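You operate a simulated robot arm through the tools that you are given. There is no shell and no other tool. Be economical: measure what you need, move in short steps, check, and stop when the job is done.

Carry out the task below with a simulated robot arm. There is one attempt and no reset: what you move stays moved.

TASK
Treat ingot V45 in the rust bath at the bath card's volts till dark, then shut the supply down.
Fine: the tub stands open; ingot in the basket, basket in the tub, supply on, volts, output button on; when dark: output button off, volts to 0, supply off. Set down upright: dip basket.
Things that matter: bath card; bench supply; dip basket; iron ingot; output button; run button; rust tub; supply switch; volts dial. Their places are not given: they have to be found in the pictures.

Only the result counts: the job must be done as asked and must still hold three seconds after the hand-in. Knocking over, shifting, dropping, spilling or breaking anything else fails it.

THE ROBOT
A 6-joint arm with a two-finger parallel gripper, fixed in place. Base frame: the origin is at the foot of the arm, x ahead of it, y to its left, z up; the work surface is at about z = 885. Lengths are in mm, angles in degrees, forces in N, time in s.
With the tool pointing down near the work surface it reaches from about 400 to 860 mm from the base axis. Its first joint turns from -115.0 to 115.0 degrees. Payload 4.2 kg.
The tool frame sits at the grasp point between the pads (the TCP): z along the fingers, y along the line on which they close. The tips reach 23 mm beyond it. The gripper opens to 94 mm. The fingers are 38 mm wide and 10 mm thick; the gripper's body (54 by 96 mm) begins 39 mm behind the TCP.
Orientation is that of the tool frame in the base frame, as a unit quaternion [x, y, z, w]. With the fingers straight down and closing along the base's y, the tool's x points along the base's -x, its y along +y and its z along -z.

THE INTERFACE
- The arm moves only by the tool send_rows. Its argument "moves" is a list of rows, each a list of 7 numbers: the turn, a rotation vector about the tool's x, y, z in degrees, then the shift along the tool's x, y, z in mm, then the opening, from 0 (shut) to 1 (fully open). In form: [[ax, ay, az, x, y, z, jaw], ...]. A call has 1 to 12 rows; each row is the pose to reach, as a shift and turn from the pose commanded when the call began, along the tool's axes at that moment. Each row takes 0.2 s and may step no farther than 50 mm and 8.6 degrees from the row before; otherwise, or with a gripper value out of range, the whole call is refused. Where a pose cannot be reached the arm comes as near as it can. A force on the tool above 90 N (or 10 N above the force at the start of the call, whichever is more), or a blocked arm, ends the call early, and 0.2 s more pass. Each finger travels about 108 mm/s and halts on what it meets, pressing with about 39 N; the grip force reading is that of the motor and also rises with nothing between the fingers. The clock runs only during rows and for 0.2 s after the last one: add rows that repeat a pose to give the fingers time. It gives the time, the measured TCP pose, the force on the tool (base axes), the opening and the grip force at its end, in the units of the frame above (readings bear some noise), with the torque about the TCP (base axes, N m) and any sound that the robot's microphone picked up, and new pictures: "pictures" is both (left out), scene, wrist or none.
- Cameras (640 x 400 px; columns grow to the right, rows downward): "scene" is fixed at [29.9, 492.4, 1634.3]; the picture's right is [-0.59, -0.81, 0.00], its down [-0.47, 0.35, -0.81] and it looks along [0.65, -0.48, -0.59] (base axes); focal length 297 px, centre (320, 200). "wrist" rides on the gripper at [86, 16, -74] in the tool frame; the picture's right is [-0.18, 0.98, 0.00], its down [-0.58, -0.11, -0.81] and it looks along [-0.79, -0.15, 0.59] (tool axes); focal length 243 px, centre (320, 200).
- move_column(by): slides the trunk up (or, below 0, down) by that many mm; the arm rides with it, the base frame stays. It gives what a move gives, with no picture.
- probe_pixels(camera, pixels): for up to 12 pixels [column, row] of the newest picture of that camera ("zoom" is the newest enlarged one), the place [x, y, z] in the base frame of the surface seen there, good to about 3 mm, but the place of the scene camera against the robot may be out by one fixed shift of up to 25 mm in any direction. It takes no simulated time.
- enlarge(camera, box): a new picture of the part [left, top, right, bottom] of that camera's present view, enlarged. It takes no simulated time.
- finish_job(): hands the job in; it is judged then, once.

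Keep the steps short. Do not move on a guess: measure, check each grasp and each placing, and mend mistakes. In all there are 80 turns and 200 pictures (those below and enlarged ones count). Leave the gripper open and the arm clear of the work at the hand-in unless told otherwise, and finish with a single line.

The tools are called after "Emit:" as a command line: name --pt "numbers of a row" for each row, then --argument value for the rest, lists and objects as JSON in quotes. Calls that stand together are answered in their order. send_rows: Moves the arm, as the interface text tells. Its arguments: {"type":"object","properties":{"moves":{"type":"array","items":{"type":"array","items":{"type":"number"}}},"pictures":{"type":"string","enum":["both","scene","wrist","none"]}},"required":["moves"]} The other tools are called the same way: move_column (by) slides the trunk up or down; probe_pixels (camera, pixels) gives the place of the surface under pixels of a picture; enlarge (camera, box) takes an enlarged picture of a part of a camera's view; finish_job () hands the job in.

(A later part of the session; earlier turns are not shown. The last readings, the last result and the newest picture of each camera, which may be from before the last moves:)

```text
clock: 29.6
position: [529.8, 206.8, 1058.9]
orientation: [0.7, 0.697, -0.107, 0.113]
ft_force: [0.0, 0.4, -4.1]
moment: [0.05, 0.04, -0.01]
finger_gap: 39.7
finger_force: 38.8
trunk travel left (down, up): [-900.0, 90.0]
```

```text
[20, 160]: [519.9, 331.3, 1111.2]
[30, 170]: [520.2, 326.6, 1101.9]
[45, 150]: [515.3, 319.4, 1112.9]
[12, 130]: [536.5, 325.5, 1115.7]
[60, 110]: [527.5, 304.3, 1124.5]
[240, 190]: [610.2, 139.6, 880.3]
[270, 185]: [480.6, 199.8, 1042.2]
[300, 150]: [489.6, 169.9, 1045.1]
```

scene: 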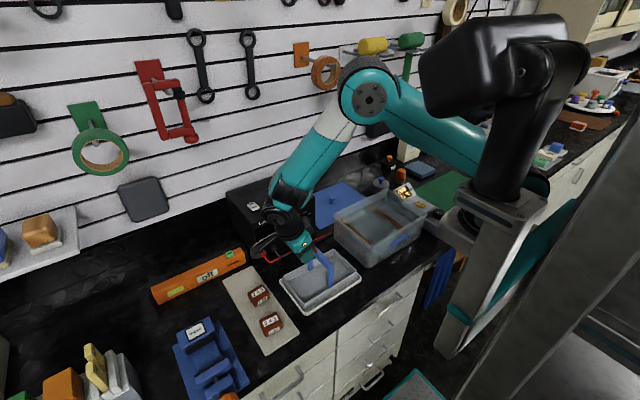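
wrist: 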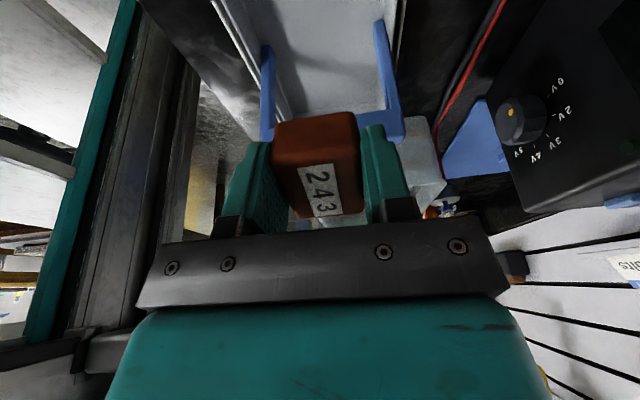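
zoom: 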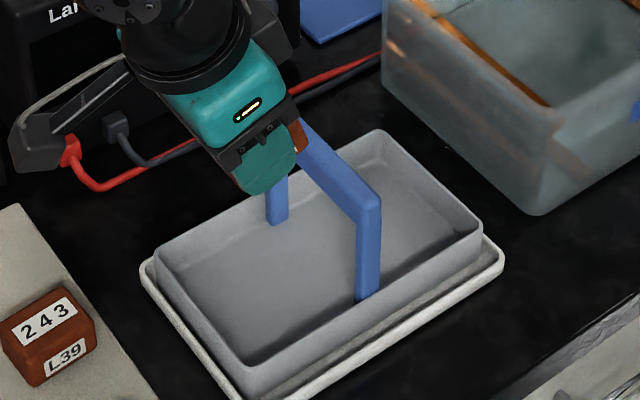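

Camera bottom will stay about 45 mm above L39. I lower to z 945.

Emit:
send_rows --pt "0 0 0 11 2 36 0.3" --pt "0 0 0 22 2 72 0.3" --pt "0 0 0 29 2 95 0.3" --pt "0 0 0 33.5 2 109 0.3" --pt "0 0 0 33.5 2 109 0.3"

Emit:
enlarge --camera "scene" --box '[265, 230, 375, 320]'

```text
clock: 30.8
position: [531.5, 205.3, 945.2]
orientation: [0.7, 0.697, -0.107, 0.113]
ft_force: [-0.2, -0.9, -3.6]
moment: [0.04, 0.02, -0.01]
finger_gap: 39.9
finger_force: 38.9
trunk travel left (down, up): [-900.0, 90.0]
```

scene: 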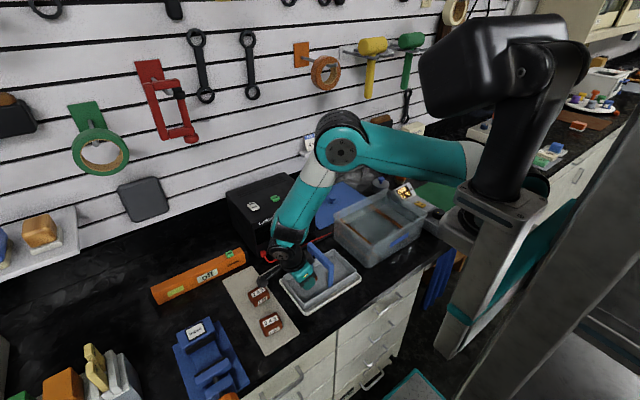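
wrist: 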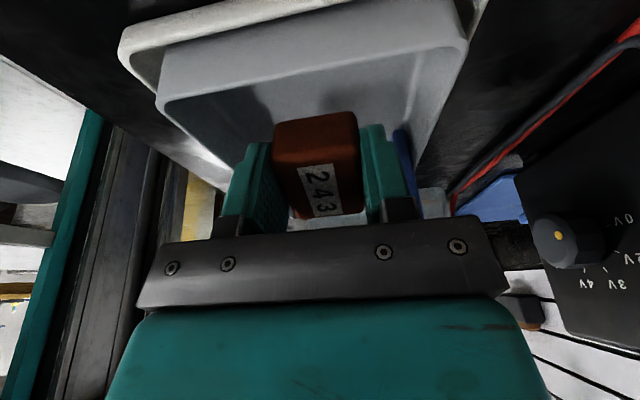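

```text
4.44 times, centred on (320, 275) of scene
```

zoom: 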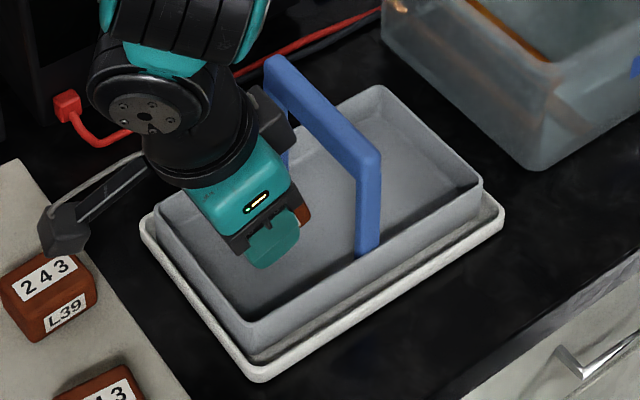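

No contact. I lower 17 mm more and check force.

Emit:
send_rows --pt "0 0 0 2 0 6 0.3" --pt "0 0 0 4 0 11 0.3" --pt "0 0 0 5.2 0 16 0.3" --pt "0 0 0 5.2 0 16 0.3"

Emit:
enlarge --camera "scene" --box '[265, 230, 375, 320]'

```text
clock: 31.8
position: [532.3, 205.3, 927.8]
orientation: [0.699, 0.698, -0.108, 0.113]
ft_force: [-0.1, 0.5, -3.8]
moment: [0.04, 0.0, 0.01]
finger_gap: 40.1
finger_force: 38.5
trunk travel left (down, up): [-900.0, 90.0]
```

scene: 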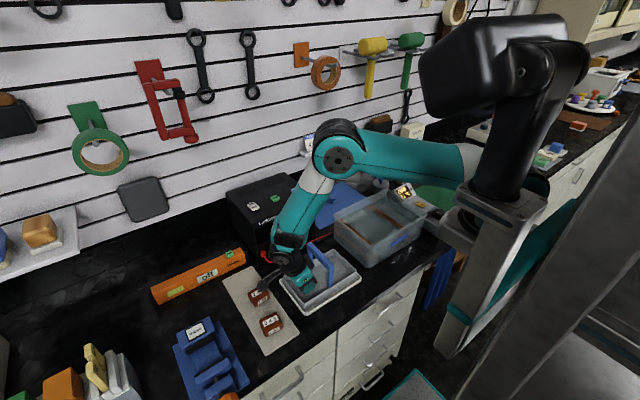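
wrist: 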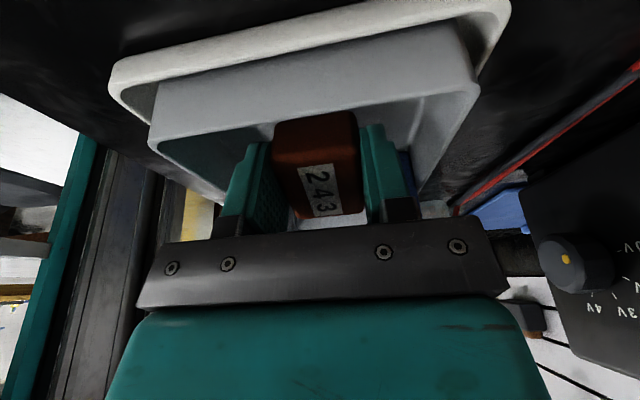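

```text
4.44 times, centred on (320, 275) of scene
```

zoom: 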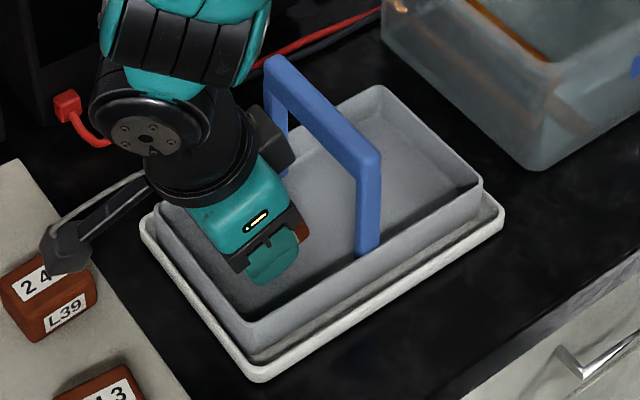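

Emit:
send_rows --pt "0 0 0 1 0 2.5 0.3" --pt "0 0 0 1.5 0 4.5 0.3" --pt "0 0 0 1.5 0 4.5 0.3" --pictures "none"

```text
clock: 32.6
position: [532.9, 205.2, 923.4]
orientation: [0.7, 0.697, -0.106, 0.112]
ft_force: [0.3, 0.0, -1.5]
moment: [-0.01, 0.08, 0.04]
finger_gap: 39.6
finger_force: 39.0
trunk travel left (down, up): [-900.0, 90.0]
```

Contact begins. I press 4 mm further to let the ingot roll toward flat in the pads.

Emit:
send_rows --pt "0 0 0 0.6 0 2 0.3" --pt "0 0 0 1.2 0 4 0.3" --pt "0 0 0 1.2 0 4 0.3" --pictures "wrist"

```text
clock: 33.4
position: [533.4, 206.2, 920.5]
orientation: [0.7, 0.697, -0.106, 0.112]
ft_force: [-0.8, 0.1, 26.5]
moment: [0.29, 0.53, 0.01]
finger_gap: 39.9
finger_force: 39.2
trunk travel left (down, up): [-900.0, 90.0]
```

wrist: 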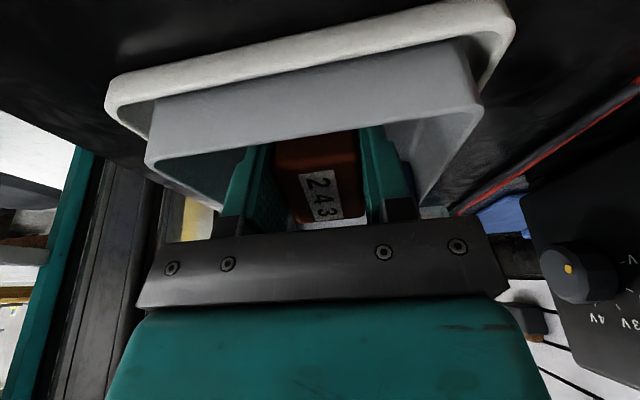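

It rolled partly flat. I ease back 2 mm, then open to let it settle, and retreat along the tool axis.

Emit:
send_rows --pt "0 0 0 -0.6 0 -2 0.3" --pt "0 0 0 -0.6 0 -2 0.5" --pt "0 0 0 -0.6 0 -2 0.6" --pt "0 0 0 -0.6 0 -2 0.6" --pt "0 0 0 -0.6 0 -30 0.6" --pt "0 0 0 -0.6 0 -70 0.6" --pt "0 0 0 -0.6 0 -110 0.6" --pt "0 0 0 -0.6 0 -140 0.6" --pt "0 0 0 -0.6 0 -140 0.6"

Emit:
enlarge --camera "scene" --box '[265, 230, 375, 320]'

```text
clock: 35.4
position: [533.8, 248.1, 1051.5]
orientation: [0.7, 0.697, -0.107, 0.112]
ft_force: [0.7, 0.4, -0.7]
moment: [-0.02, 0.0, 0.01]
finger_gap: 56.6
finger_force: 0.2
trunk travel left (down, up): [-900.0, 90.0]
```

scene: 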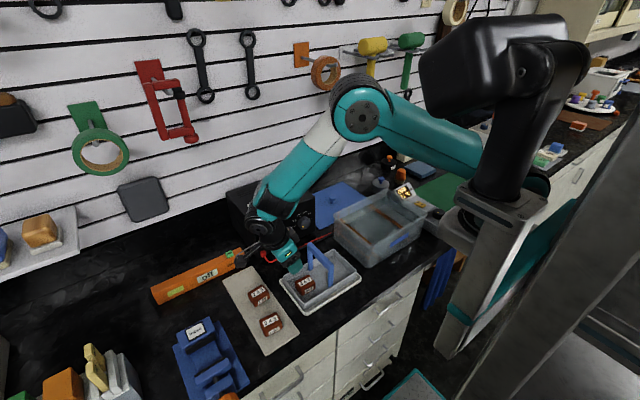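
wrist: 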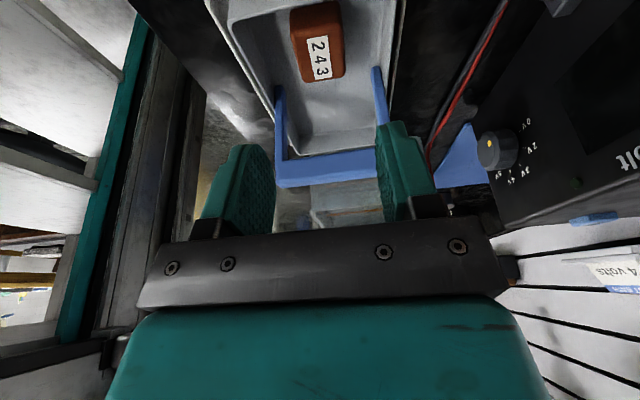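

```text
4.44 times, centred on (320, 275) of scene
```

zoom: 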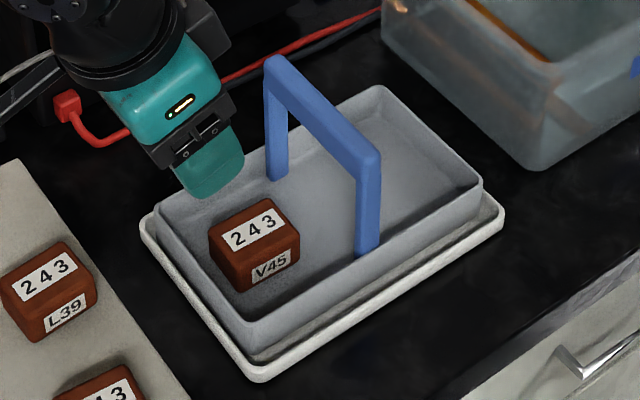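

V45 stands flat in the basket. I rise and untilt.

Emit:
send_rows --pt "0 6 0 -10 0 -30 0.6" --pt "0 12 0 -20 0 -60 0.6" --pt "0 18.3 0 -30 0 -95 0.6" --pt "0 18.3 0 -30 0 -95 0.6" --pictures "none"

```text
clock: 36.4
position: [531.0, 248.8, 1152.8]
orientation: [0.707, 0.707, 0.005, 0.0]
ft_force: [-0.2, -0.4, -0.2]
moment: [-0.03, 0.0, -0.01]
finger_gap: 56.5
finger_force: 0.0
trunk travel left (down, up): [-900.0, 90.0]
```

Now I rotate -90° and move above the handle bar at (530,148,1110).

Emit:
send_rows --pt "0 0 -8.2 -9 0 0 0.6" --pt "0 0 -16.4 -18 0 0 0.6" --pt "0 0 -24.6 -27 0 0 0.6" --pt "0 0 -32.7 -36 0 5 0.6" --pt "0 0 -40.9 -46 0 10 0.6" --pt "0 0 -49.1 -55 0 15 0.6" --pt "0 0 -57.3 -64 0 20 0.6" --pt "0 0 -65.5 -73 0 25 0.6" --pt "0 0 -73.6 -82 0 30 0.6" --pt "0 0 -81.8 -92 0 36 0.6" --pt "0 0 -90 -101 0 40 0.6" --pt "0 0 -90 -101 0 40 0.6"

```text
clock: 39.0
position: [531.3, 146.1, 1111.9]
orientation: [0.001, 1.0, 0.004, 0.004]
ft_force: [-0.6, 0.7, 0.0]
moment: [0.03, -0.02, 0.02]
finger_gap: 56.2
finger_force: 0.1
trunk travel left (down, up): [-900.0, 90.0]
```

scene: 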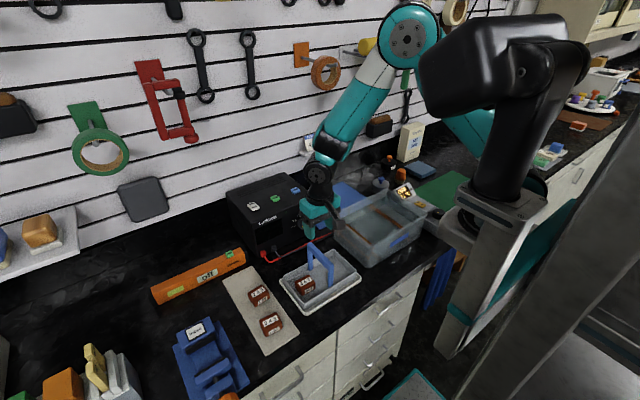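
wrist: 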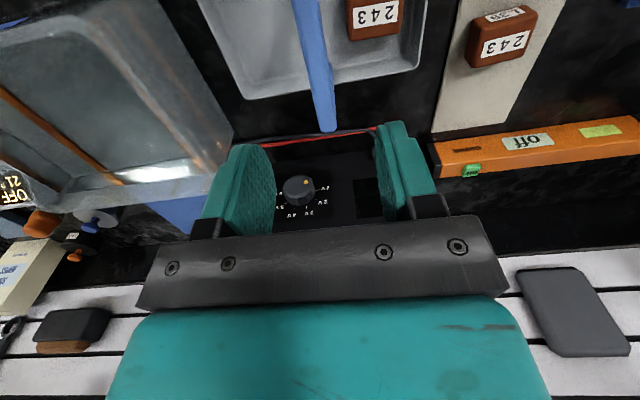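

Emit:
probe_pixels --camera "wrist" --pixels '[[303, 10], [309, 45], [318, 100], [325, 128], [309, 80], [323, 80], [295, 5], [325, 90], [372, 30], [340, 85]]'

```text
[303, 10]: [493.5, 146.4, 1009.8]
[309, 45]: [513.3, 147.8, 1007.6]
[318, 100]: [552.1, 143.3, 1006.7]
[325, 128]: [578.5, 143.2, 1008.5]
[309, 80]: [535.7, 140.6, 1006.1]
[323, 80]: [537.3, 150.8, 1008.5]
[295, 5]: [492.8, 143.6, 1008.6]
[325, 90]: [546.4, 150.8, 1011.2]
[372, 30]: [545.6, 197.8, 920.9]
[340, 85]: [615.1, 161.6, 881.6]
```

Bar centre at y≈146, top at 1007. I descend to z 996 and grip the bar.

Emit:
send_rows --pt "0 0 0 0 0 45 0.6" --pt "0 0 0 0 0 85 0.6" --pt "0 0 0 0 0 116 0.6" --pt "0 0 0 0 0 116 0.3" --pt "0 0 0 0 0 116 0.0" --pt "0 0 0 0 0 116 0.0" --pt "0 0 0 0 0 116 0.0"

```text
clock: 40.6
position: [531.4, 148.7, 994.5]
orientation: [0.002, 1.0, 0.004, 0.004]
ft_force: [0.1, -6.7, -3.8]
moment: [-0.83, -0.27, 0.49]
finger_gap: 15.9
finger_force: 38.6
trunk travel left (down, up): [-900.0, 90.0]
```

scene: 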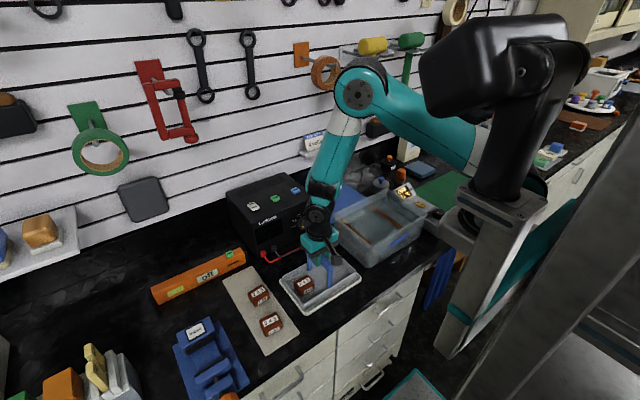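
wrist: 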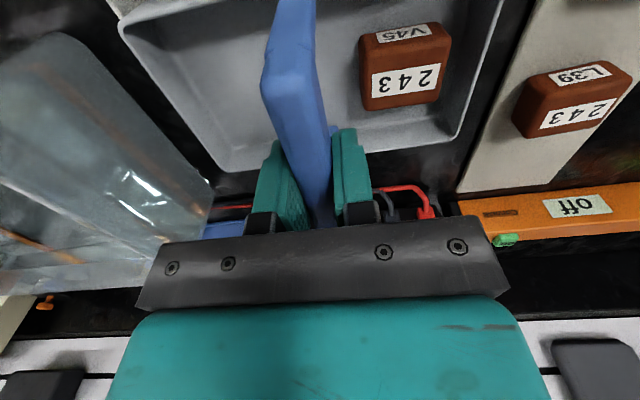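

Bar gripped (15.9 mm). I lift 40 mm and check that the basket hangs level.

Emit:
send_rows --pt "0 0 0 0 0 -10 0" --pt "0 0 0 0 0 -25 0" --pt "0 0 0 0 0 -40 0" --pt "0 0 0 0 0 -40 0"

Emit:
enlarge --camera "scene" --box '[265, 220, 375, 310]'

```text
clock: 41.6
position: [530.3, 148.4, 1037.2]
orientation: [0.001, 1.0, 0.004, 0.004]
ft_force: [0.1, -0.1, -5.4]
moment: [-0.24, 0.01, -0.03]
finger_gap: 15.9
finger_force: 39.0
trunk travel left (down, up): [-900.0, 90.0]
```

scene: 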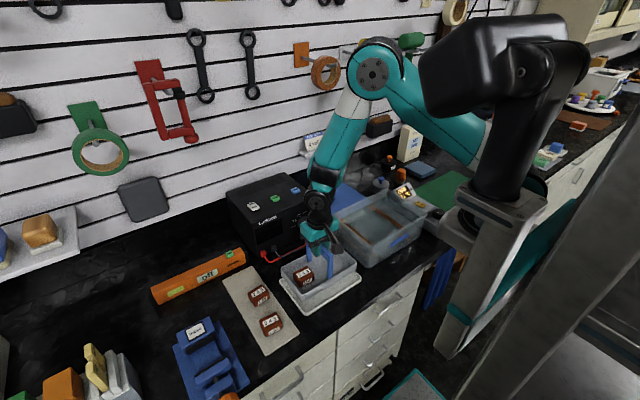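
wrist: 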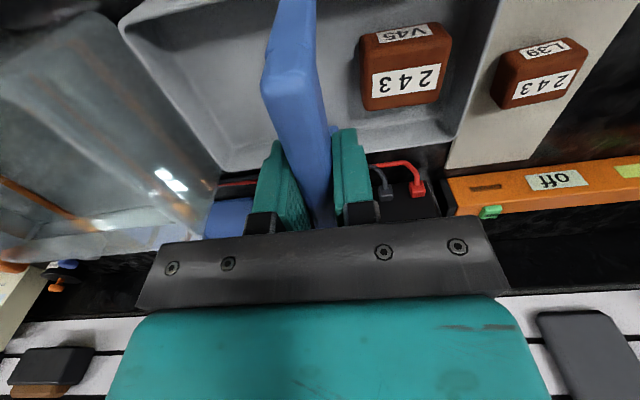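

```text
4.44 times, centred on (320, 265) of scene
```

zoom: 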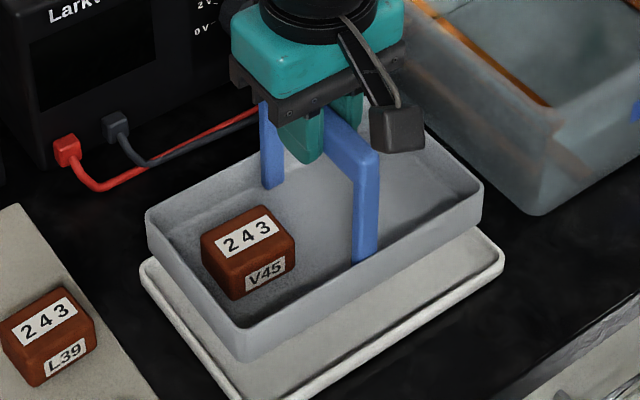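

It hangs level with V45 in it. I lift clear of the tub rim.

Emit:
send_rows --pt "0 0 0 0 0 -35 0" --pt "0 0 0 0 0 -70 0" --pt "0 0 0 0 0 -100 0" --pt "0 0 0 -6 -35 -102 0" --pt "0 0 0 -12 -75 -102 0" --pt "0 0 0 -18 -115 -102 0" --pt "0 0 0 -24 -155 -102 0" --pt "0 0 0 -30 -195 -102 0" --pt "0 0 0 -36 -235 -102 0" --pt "0 0 0 -40 -265 -102 0" --pt "0 0 0 -40 -281 -102 0" --pt "0 0 0 -40 -281 -102 0"

Emit:
enlarge --camera "scene" --box '[310, 170, 450, 280]'

```text
clock: 44.2
position: [571.4, -134.6, 1135.1]
orientation: [0.0, 1.0, 0.005, 0.004]
ft_force: [0.1, -0.3, -7.0]
moment: [-0.2, 0.0, -0.05]
finger_gap: 15.7
finger_force: 38.8
trunk travel left (down, up): [-900.0, 90.0]
```

scene: 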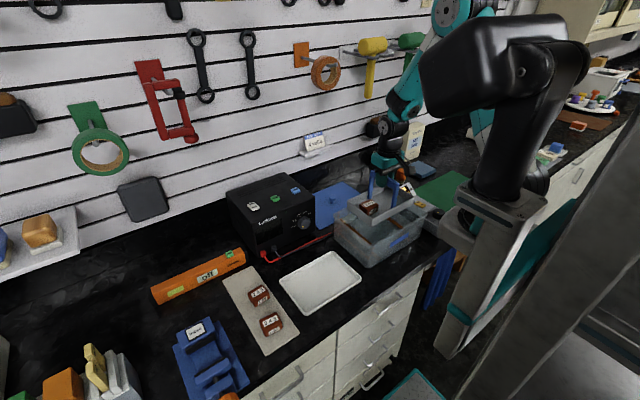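
wrist: 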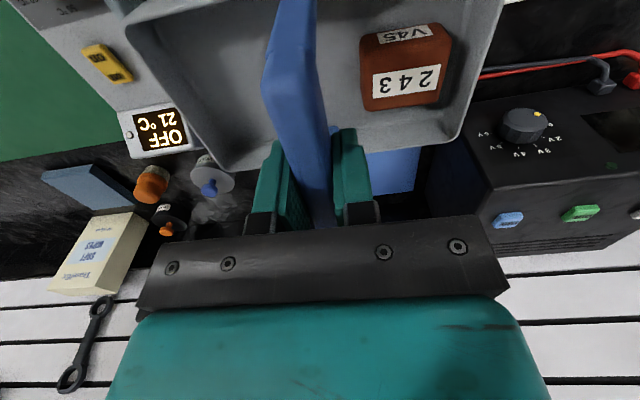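

```text
3.64 times, centred on (380, 225) of scene
```

zoom: 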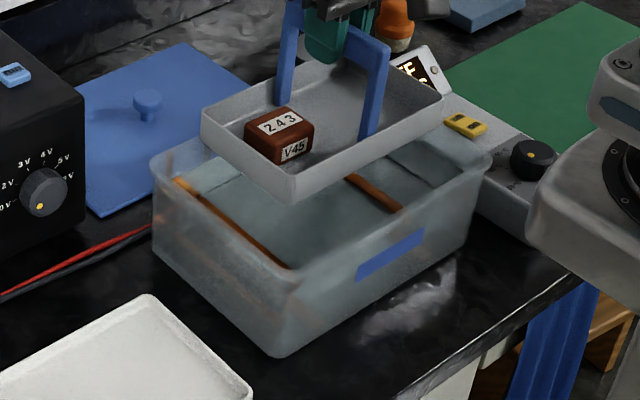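

I check basket rim against tub rim in the same picture.

Emit:
probe_pixels --camera "zoom" --pixels '[[205, 110], [294, 172], [438, 97], [156, 162], [281, 271], [486, 158], [215, 220], [400, 205], [180, 180], [290, 268]]'

Emit:
probe_pixels --camera "wrist" --pixels '[[129, 30], [222, 170], [462, 130], [500, 10], [288, 60], [320, 60]]'

```text
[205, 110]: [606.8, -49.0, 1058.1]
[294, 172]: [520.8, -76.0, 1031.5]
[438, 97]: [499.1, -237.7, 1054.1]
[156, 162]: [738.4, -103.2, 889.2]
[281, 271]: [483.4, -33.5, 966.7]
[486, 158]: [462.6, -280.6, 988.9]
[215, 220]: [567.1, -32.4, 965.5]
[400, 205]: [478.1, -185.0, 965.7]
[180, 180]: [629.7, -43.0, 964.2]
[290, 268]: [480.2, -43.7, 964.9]
```

```text
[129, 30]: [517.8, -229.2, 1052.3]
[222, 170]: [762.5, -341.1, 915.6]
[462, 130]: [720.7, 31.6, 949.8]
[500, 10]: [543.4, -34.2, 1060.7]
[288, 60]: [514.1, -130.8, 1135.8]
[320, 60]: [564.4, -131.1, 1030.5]
```

Aligned within a few mm (tub liquid centre ≈(575,-137)). I lower with a small +3/+2 correction to z 1030.

Emit:
send_rows --pt "0 0 0 -3 2 25 0" --pt "0 0 0 -3 2 50 0" --pt "0 0 0 -3 2 75 0" --pt "0 0 0 -3 2 95 0" --pt "0 0 0 -3 2 105 0" --pt "0 0 0 -3 2 105 0"

Emit:
enlarge --camera "scene" --box '[310, 170, 450, 280]'

```text
clock: 45.6
position: [575.2, -131.6, 1030.4]
orientation: [0.001, 1.0, 0.003, 0.004]
ft_force: [-0.6, -0.6, -6.5]
moment: [-0.23, 0.01, -0.01]
finger_gap: 15.8
finger_force: 39.1
trunk travel left (down, up): [-900.0, 90.0]
```

scene: 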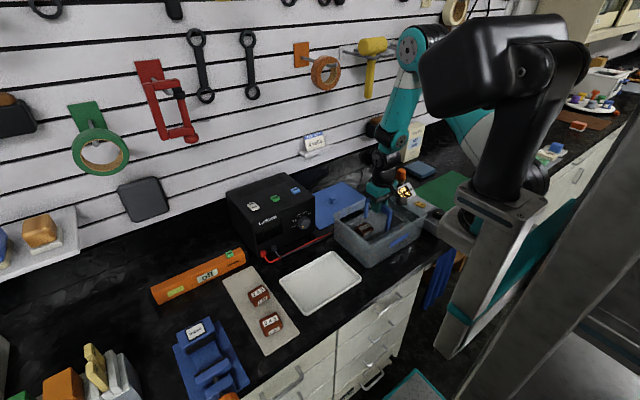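
wrist: 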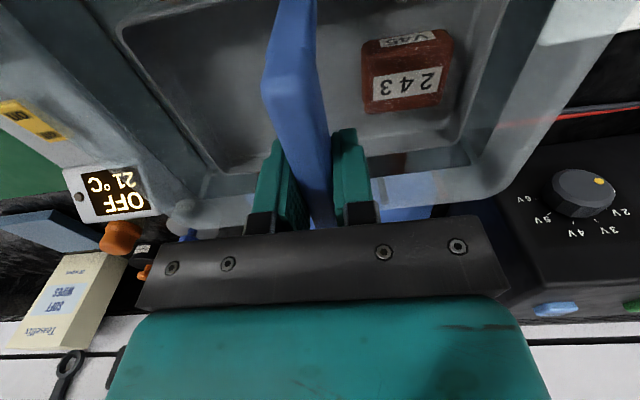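

```text
3.64 times, centred on (380, 225) of scene
```

zoom: 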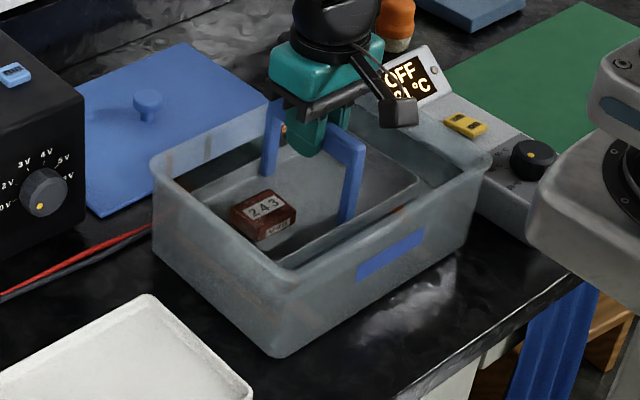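

Emit:
send_rows --pt "0 0 0 0 0 8 0" --pt "0 0 0 0 0 15 0" --pt "0 0 0 0 0 20 0" --pt "0 0 0 0 0 20 0" --pictures "none"

```text
clock: 46.6
position: [573.9, -130.3, 1009.5]
orientation: [0.0, 1.0, 0.004, 0.005]
ft_force: [0.3, -0.4, -6.2]
moment: [-0.23, 0.01, 0.02]
finger_gap: 15.9
finger_force: 39.2
trunk travel left (down, up): [-900.0, 90.0]
```

Emit:
send_rows --pt "0 0 0 0 0 4 0" --pt "0 0 0 0 0 8 0" --pt "0 0 0 0 0 8 0" --pictures "none"

```text
clock: 47.4
position: [575.6, -130.7, 1002.7]
orientation: [0.001, 1.0, 0.005, 0.004]
ft_force: [0.8, 3.4, 7.8]
moment: [-0.64, 0.82, -0.15]
finger_gap: 15.8
finger_force: 38.9
trunk travel left (down, up): [-900.0, 90.0]
```

Contact at about z 1003, consistent with the tub floor. I release and rise straight up.

Emit:
send_rows --pt "0 0 0 0 0 0 0.2" --pt "0 0 0 0 0 0 0.45" --pt "0 0 0 0 0 0 0.45" --pt "0 0 0 0 0 -30 0.45" --pt "0 0 0 0 0 -70 0.45" --pt "0 0 0 0 0 -110 0.45" --pt "0 0 0 0 0 -150 0.45" --pt "0 0 0 0 0 -150 0.45"

Emit:
enlarge --camera "scene" --box '[310, 170, 450, 280]'

```text
clock: 49.2
position: [572.9, -132.3, 1153.9]
orientation: [0.002, 1.0, 0.004, 0.004]
ft_force: [0.2, -0.6, -0.1]
moment: [0.05, -0.01, 0.03]
finger_gap: 42.1
finger_force: 0.1
trunk travel left (down, up): [-900.0, 90.0]
```

scene: 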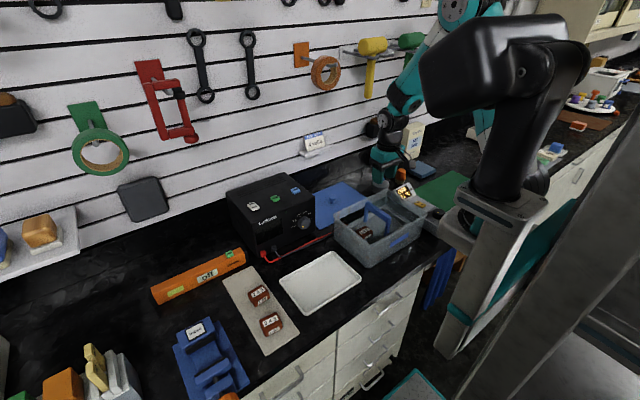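
wrist: 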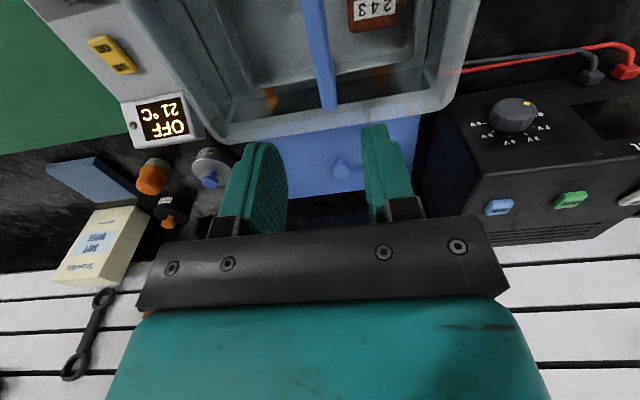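

```text
3.64 times, centred on (380, 225) of scene
```

zoom: 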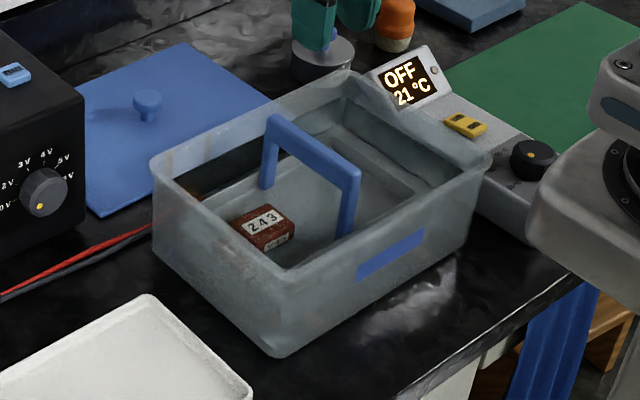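

The basket stands upright in the tub with V45 submerged. Next I study the supply: dial scale, switch and case.

Emit:
enlarge --camera "wrist" --box '[460, 70, 620, 220]'

Emit:
enlarge --camera "scene" --box '[275, 195, 335, 245]'

Emit:
probe_pixels --camera "wrist" --pixels '[[513, 118], [512, 103], [525, 103], [480, 120], [495, 165], [498, 207], [515, 175], [450, 200], [590, 80], [620, 110]]'

```text
2.67 times, centred on (540, 145) of wrist
```

zoom: 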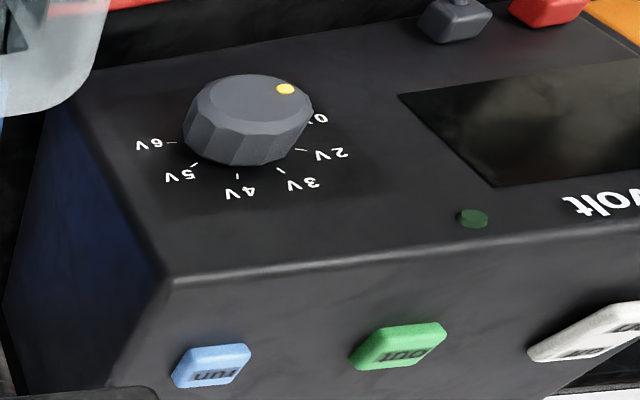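

```text
8.00 times, centred on (305, 220) of scene
```

zoom: 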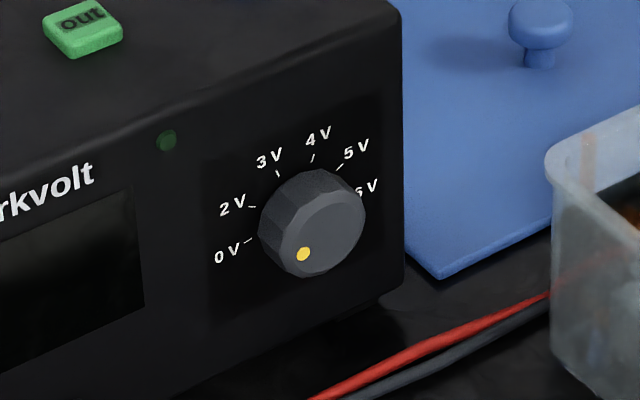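

```text
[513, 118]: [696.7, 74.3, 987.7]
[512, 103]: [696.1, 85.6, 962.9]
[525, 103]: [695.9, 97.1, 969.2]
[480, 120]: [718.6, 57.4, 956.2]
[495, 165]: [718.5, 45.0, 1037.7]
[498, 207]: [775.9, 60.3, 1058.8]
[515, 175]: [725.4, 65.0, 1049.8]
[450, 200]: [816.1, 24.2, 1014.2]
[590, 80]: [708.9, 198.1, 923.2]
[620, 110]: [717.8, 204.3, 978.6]
```

Emit:
probe_pixels --camera "zoom" --pixels '[[248, 240], [252, 207], [278, 174], [313, 158], [340, 167], [358, 192], [303, 254], [326, 228], [361, 222], [318, 268], [292, 245], [330, 193]]'

```text
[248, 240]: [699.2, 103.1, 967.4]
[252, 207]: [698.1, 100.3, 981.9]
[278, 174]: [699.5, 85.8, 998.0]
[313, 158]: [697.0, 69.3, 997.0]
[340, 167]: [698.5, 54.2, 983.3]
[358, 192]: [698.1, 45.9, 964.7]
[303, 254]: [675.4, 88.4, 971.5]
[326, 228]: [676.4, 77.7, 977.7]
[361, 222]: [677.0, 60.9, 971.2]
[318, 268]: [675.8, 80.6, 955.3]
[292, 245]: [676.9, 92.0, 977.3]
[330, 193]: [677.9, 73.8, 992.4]
```

The front panel is at x≈719. The dial is at 0 V with 42° steps, so 4 V is 126° clockwise. First the rocker: "on" is its near end at about (771,225,1061). I move over the supply with closed fingers, tips tilted forward 25°.

Emit:
send_rows --pt "0 -2.8 0 -14 39 -10 0.2" --pt "0 -5.6 0 -28 79 -20 0" --pt "0 -8.3 0 -42 119 -30 0" --pt "0 -11.1 0 -56 159 -30 0" --pt "0 -13.9 0 -70 199 -30 0" --pt "0 -16.7 0 -84 239 -30 0" --pt "0 -19.4 0 -98 279 -30 0" --pt "0 -22.2 0 -112 319 -30 0" --pt "0 -25 0 -127 357 -30 0" --pt "0 -25 0 -127 357 -30 0"

```text
clock: 51.4
position: [701.7, 224.1, 1186.7]
orientation: [0.002, 0.975, 0.004, 0.22]
ft_force: [0.2, 0.0, 0.2]
moment: [-0.01, 0.03, 0.0]
finger_gap: 0.0
finger_force: 39.2
trunk travel left (down, up): [-900.0, 90.0]
```

scene: 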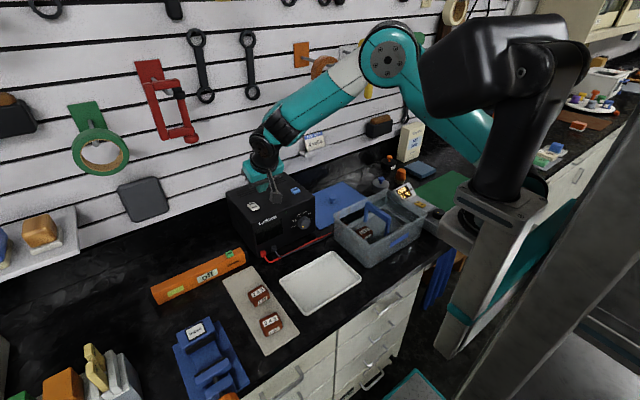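
wrist: 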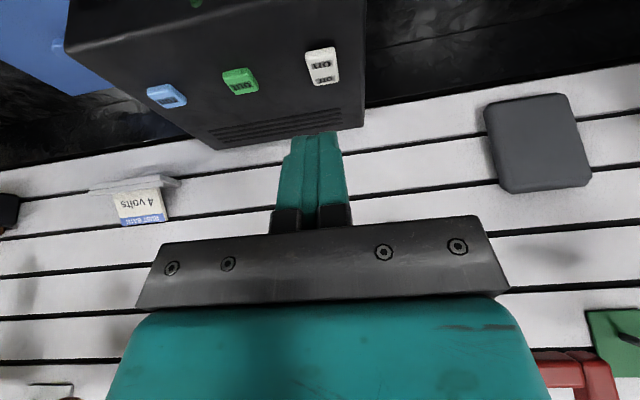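

Emit:
probe_pixels --camera "wrist" --pixels '[[320, 56], [322, 66], [325, 78], [309, 67], [338, 62], [240, 80], [166, 96], [281, 70], [325, 45]]'

Emit:
enlarge --camera "wrist" --box '[240, 20, 400, 120]'

```text
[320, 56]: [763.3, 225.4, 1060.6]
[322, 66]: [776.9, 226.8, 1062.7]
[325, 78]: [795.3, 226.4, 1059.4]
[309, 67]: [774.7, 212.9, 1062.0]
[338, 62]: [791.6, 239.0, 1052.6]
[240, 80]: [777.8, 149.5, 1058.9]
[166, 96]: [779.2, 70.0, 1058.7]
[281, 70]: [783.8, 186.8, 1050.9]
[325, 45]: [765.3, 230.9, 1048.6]
```

```text
4.00 times, centred on (320, 70) of wrist
```

zoom: 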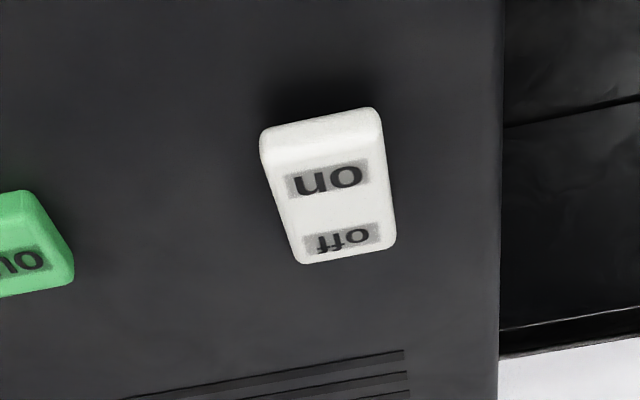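

The "on" half is at about (768,226,1061). I move to 16 mm above it.

Emit:
send_rows --pt "0 0 0 -7 1 35 0" --pt "0 0 0 -14 2 70 0" --pt "0 0 0 -21 2 105 0" --pt "0 0 0 -21 2 105 0"

Emit:
enlarge --camera "scene" --box '[215, 160, 315, 240]'

```text
clock: 52.4
position: [764.1, 227.3, 1101.8]
orientation: [0.002, 0.975, 0.004, 0.221]
ft_force: [-0.4, 0.3, -1.0]
moment: [-0.02, -0.02, 0.01]
finger_gap: 0.1
finger_force: 39.2
trunk travel left (down, up): [-900.0, 90.0]
```

scene: 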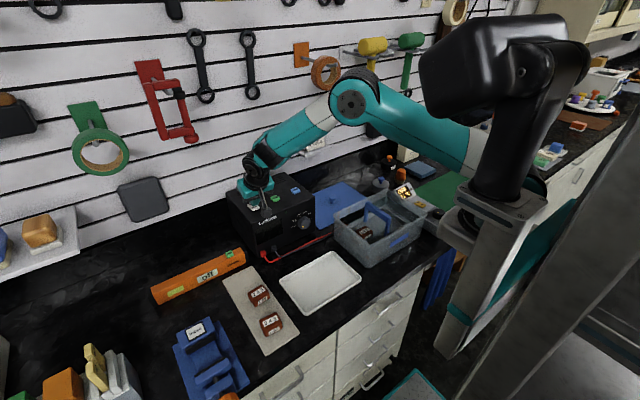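
wrist: 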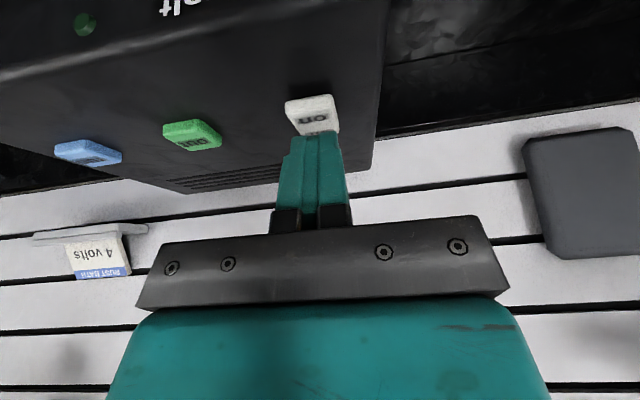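

```text
5.00 times, centred on (265, 200) of scene
```

zoom: 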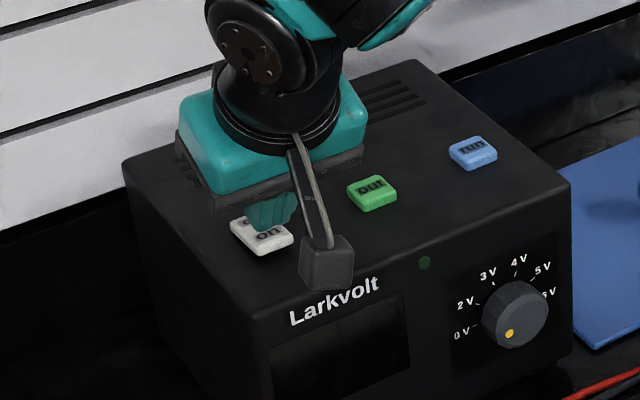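

Emit:
send_rows --pt "0 0 0 3 0 7 0" --pt "0 0 0 5.5 0 11.5 0" --pt "0 0 0 7.3 0 15.4 0" --pt "0 0 0 7.3 0 15.4 0" --pictures "wrist"

Emit:
enlarge --camera "scene" --box '[215, 160, 315, 240]'

```text
clock: 53.4
position: [763.8, 227.8, 1083.1]
orientation: [0.003, 0.975, 0.004, 0.221]
ft_force: [-0.3, -0.3, 1.1]
moment: [-0.04, 0.0, -0.02]
finger_gap: 0.0
finger_force: 39.3
trunk travel left (down, up): [-900.0, 90.0]
```

wrist: 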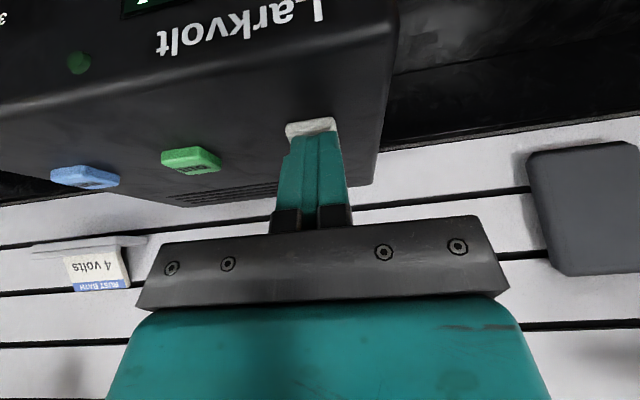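

```text
5.00 times, centred on (265, 200) of scene
```

zoom: 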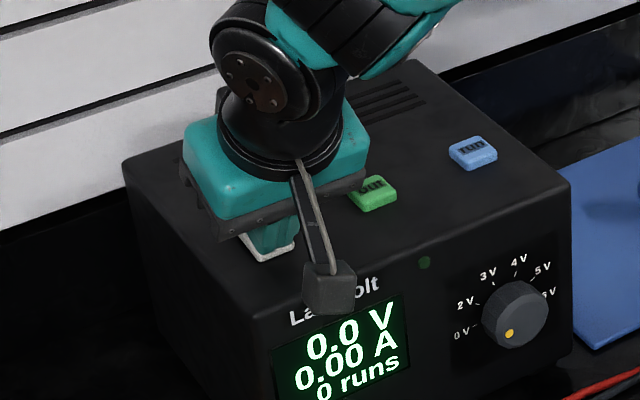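

The display lit: 0.0 V, so the supply is on. I leave the switch, rise, and untilt toward a staging spot for the dial.

Emit:
send_rows --pt "0 0 0 -17 0 -36 0" --pt "0 0 0 -36 0 -77 0" --pt "0 4.2 0 -9 -18 -94 0" --pt "0 8.4 0 17 -36 -112 0" --pt "0 12.6 0 44 -55 -129 0" --pt "0 16.8 0 71 -73 -146 0.3" --pt "0 21 0 97 -92 -164 0.6" --pt "0 25.4 0 124 -110 -181 0.7" --pt "0 25.4 0 124 -110 -181 0.7" --pictures "none"

```text
clock: 55.4
position: [574.8, 115.6, 1192.1]
orientation: [0.002, 1.0, 0.005, 0.001]
ft_force: [-1.2, 0.2, 0.0]
moment: [0.02, 0.02, 0.0]
finger_gap: 65.8
finger_force: 0.0
trunk travel left (down, up): [-900.0, 90.0]
```

Now I turn the tool to horizontal (pointing at the panel, camera toward +y) in two 60° halves, at safe height.

Emit:
send_rows --pt "-4.95 -4.95 4.95 -6 -5 0 0.7" --pt "-9.9 -9.9 9.9 -12 -10 0 0.7" --pt "-14.85 -14.85 14.85 -18 -15 0 0.7" --pt "-19.8 -19.8 19.8 -24 -20 0 0.7" --pt "-24.74 -24.74 24.74 -30 -25 0 0.7" --pt "-29.7 -29.7 29.7 -36 -30 0 0.7" --pt "-34.64 -34.64 34.64 -45 -35 0 0.7" --pt "-34.64 -34.64 34.64 -45 -35 0 0.7" --pictures "scene"

```text
clock: 57.2
position: [620.4, 81.6, 1192.6]
orientation: [0.293, 0.864, 0.292, 0.288]
ft_force: [-0.9, -0.5, 0.5]
moment: [0.02, -0.08, -0.01]
finger_gap: 65.6
finger_force: 0.0
trunk travel left (down, up): [-900.0, 90.0]
```

scene: 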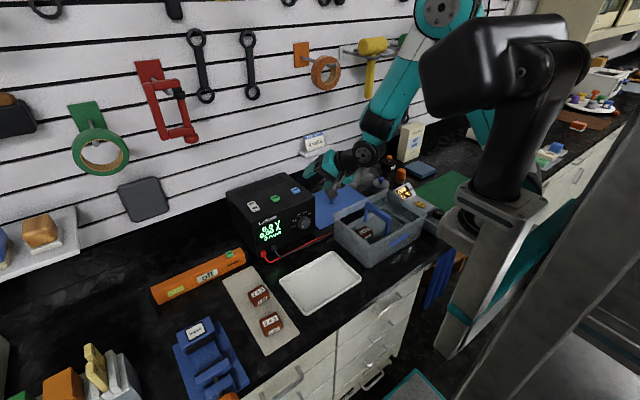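

Emit:
send_rows --pt "-4.95 -4.95 4.95 0 0 0 0.7" --pt "-9.9 -9.9 9.9 0 0 0 0.7" --pt "-14.85 -14.85 14.85 0 0 0 0.7" --pt "-19.8 -19.8 19.8 0 0 0 0.7" --pt "-24.74 -24.74 24.74 0 0 0 0.7" --pt "-29.7 -29.7 29.7 0 0 0 0.7" --pt "-34.64 -34.64 34.64 0 0 0 0.7" --pt "-34.64 -34.64 34.64 0 0 0 0.7"

```text
clock: 59.0
position: [695.3, 132.1, 1244.6]
orientation: [0.51, 0.501, 0.497, 0.491]
ft_force: [0.3, 1.7, -0.5]
moment: [-0.03, -0.04, -0.01]
finger_gap: 65.6
finger_force: 0.0
out of reach, approached as far as the arm can: row 4, 5, 6, 7, 8
trunk travel left (down, up): [-900.0, 90.0]
```

scene: 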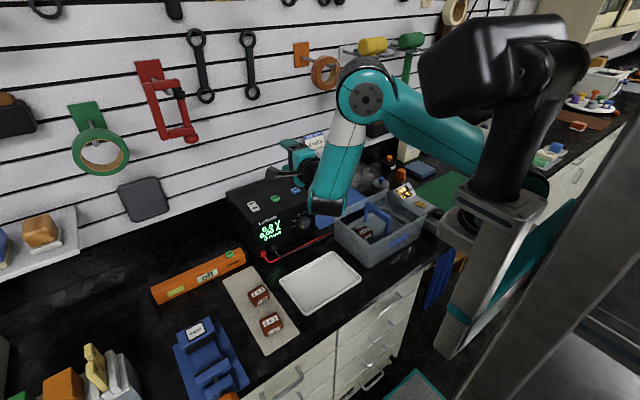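
wrist: 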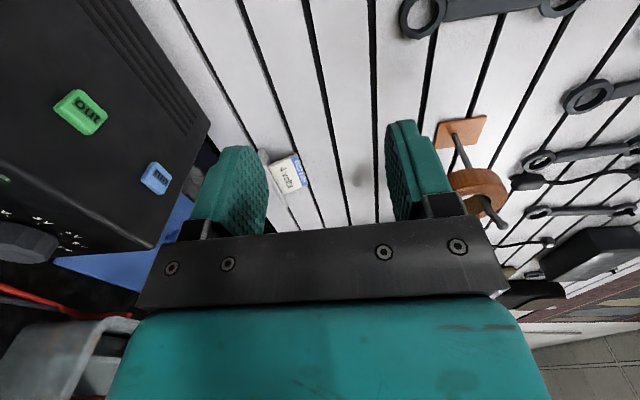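

The orientation is right, but the position there was too close in for the arm. I move down and back a bit, staying above the supply's top, then check.

Emit:
send_rows --pt "0 0 0 0 -25 0 0.7" --pt "0 0 0 0 -50 0 0.7" --pt "0 0 0 0 -75 0 0.7" --pt "0 0 0 0 -75 0 0.7" --pictures "none"

```text
clock: 60.0
position: [721.1, 148.8, 1180.9]
orientation: [0.509, 0.5, 0.5, 0.491]
ft_force: [-0.1, -0.4, 0.4]
moment: [0.01, -0.04, 0.0]
finger_gap: 65.8
finger_force: 0.0
out of reach, approached as far as the arm can: row 1, 2, 3, 4
trunk travel left (down, up): [-900.0, 90.0]
```

The wrist limit pushes the tool outward when the shoulder is this high. I raise the horizontal tool first, then lower the trunk with it.

Emit:
send_rows --pt "0 0 0 0 45 0 0.7" --pt "0 0 0 0 90 0 0.7" --pt "0 0 0 0 135 0 0.7" --pt "0 0 0 0 180 0 0.7" --pt "0 0 0 0 225 0 0.7" --pt "0 0 0 0 270 0 0.7" --pt "0 0 0 0 300 0 0.7" --pt "0 0 0 0 300 0 0.7" --pictures "scene"

```text
clock: 61.8
position: [721.3, 148.2, 1479.4]
orientation: [0.502, 0.498, 0.502, 0.498]
ft_force: [0.4, -0.3, 0.8]
moment: [0.02, 0.01, 0.01]
finger_gap: 65.7
finger_force: 0.1
trunk travel left (down, up): [-900.0, 90.0]
```

scene: 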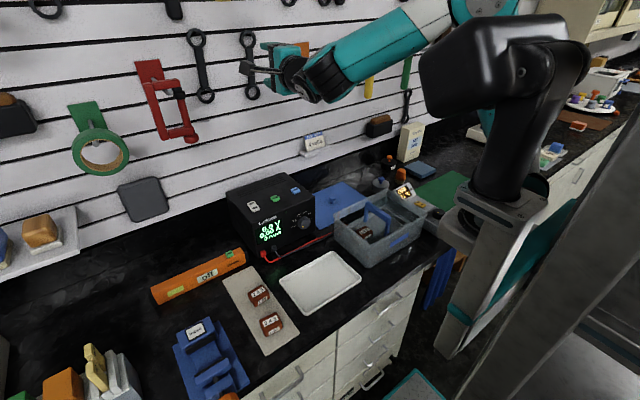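

Reachable here. I pull back to x≈625, y≈82.

Emit:
send_rows --pt "0 0 0 -22 0 -32 0.7" --pt "0 0 0 -44 0 -64 0.7" --pt "0 0 0 -66 0 -96 0.7" --pt "0 0 0 -66 0 -96 0.7" --pictures "none"

```text
clock: 62.8
position: [622.5, 81.4, 1479.5]
orientation: [0.502, 0.496, 0.503, 0.498]
ft_force: [-0.1, -0.6, 0.0]
moment: [-0.02, -0.01, 0.0]
finger_gap: 65.7
finger_force: 0.1
trunk travel left (down, up): [-900.0, 90.0]
```

Emit:
move_column --by -250

Emit:
send_rows --pt "0 0 0 0 0 0 0.7" --pictures "both"

```text
clock: 65.4
position: [622.2, 82.8, 1230.3]
orientation: [0.503, 0.498, 0.501, 0.498]
ft_force: [-0.5, -0.4, -0.6]
moment: [0.05, -0.02, -0.01]
finger_gap: 65.9
finger_force: 0.0
trunk travel left (down, up): [-650.0, 340.0]
```

```text
clock: 65.8
position: [624.7, 82.1, 1228.4]
orientation: [0.502, 0.498, 0.501, 0.498]
ft_force: [-0.4, -0.3, -0.5]
moment: [0.02, -0.03, -0.01]
finger_gap: 65.8
finger_force: 0.0
trunk travel left (down, up): [-650.0, 340.0]
```

scene: 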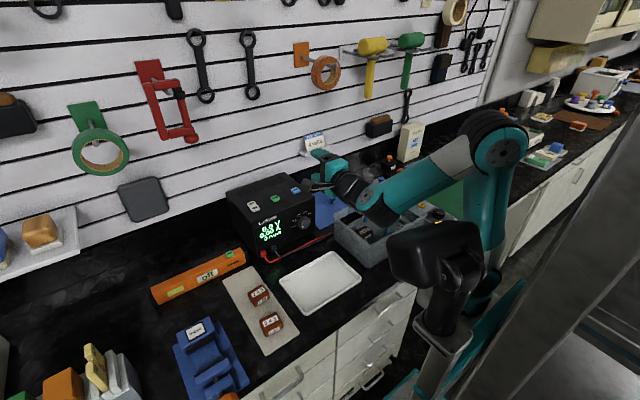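
wrist: 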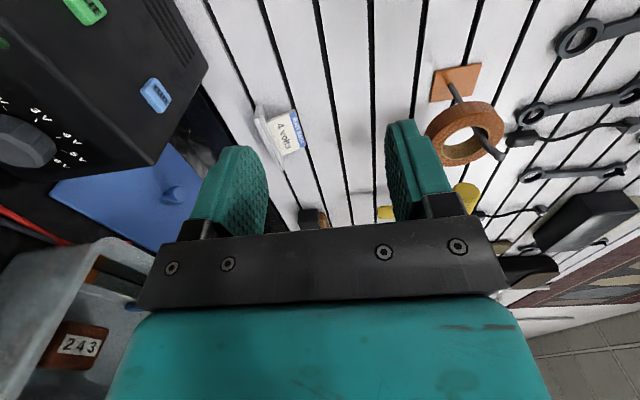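

I probe the arm's links to see whether lowering the trunk another 257 mm clears the tub.

Emit:
probe_pixels --camera "scene" --pixels '[[500, 150], [455, 175], [420, 195], [390, 210], [372, 200], [350, 190], [360, 178], [430, 250], [400, 265], [485, 220], [390, 295], [400, 225]]'

```text
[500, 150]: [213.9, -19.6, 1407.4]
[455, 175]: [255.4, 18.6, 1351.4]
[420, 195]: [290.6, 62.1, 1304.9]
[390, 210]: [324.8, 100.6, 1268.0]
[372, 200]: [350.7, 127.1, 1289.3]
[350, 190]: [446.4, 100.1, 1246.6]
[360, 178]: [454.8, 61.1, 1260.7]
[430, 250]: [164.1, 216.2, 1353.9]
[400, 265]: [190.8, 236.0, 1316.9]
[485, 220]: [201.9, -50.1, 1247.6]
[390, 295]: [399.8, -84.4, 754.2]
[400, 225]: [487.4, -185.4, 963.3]
```

Clear. I lower the trunk in two steps.

Emit:
move_column --by -150

Emit:
send_rows --pt "0 0 0 0 0 0 0.7" --pictures "both"

```text
clock: 67.6
position: [624.4, 81.2, 1078.1]
orientation: [0.502, 0.497, 0.502, 0.499]
ft_force: [-0.3, -0.1, 0.7]
moment: [-0.01, 0.0, 0.01]
finger_gap: 66.0
finger_force: 0.1
trunk travel left (down, up): [-500.0, 490.0]
```

```text
clock: 68.0
position: [623.1, 81.5, 1078.4]
orientation: [0.503, 0.498, 0.502, 0.498]
ft_force: [0.3, -0.1, -0.3]
moment: [0.0, 0.01, -0.02]
finger_gap: 65.8
finger_force: 0.1
trunk travel left (down, up): [-500.0, 490.0]
```

scene: 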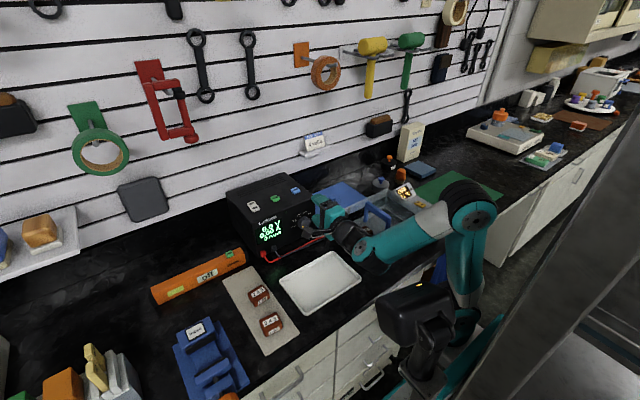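
wrist: 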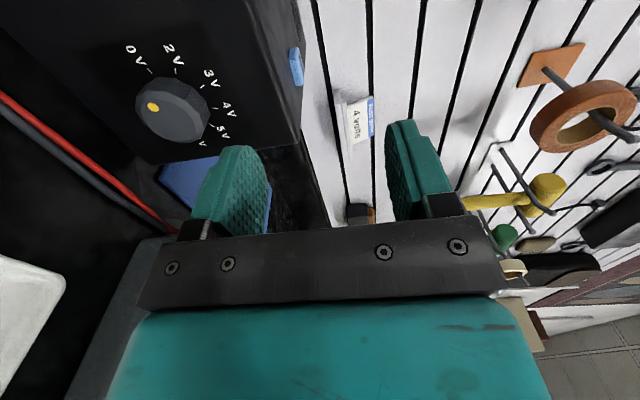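

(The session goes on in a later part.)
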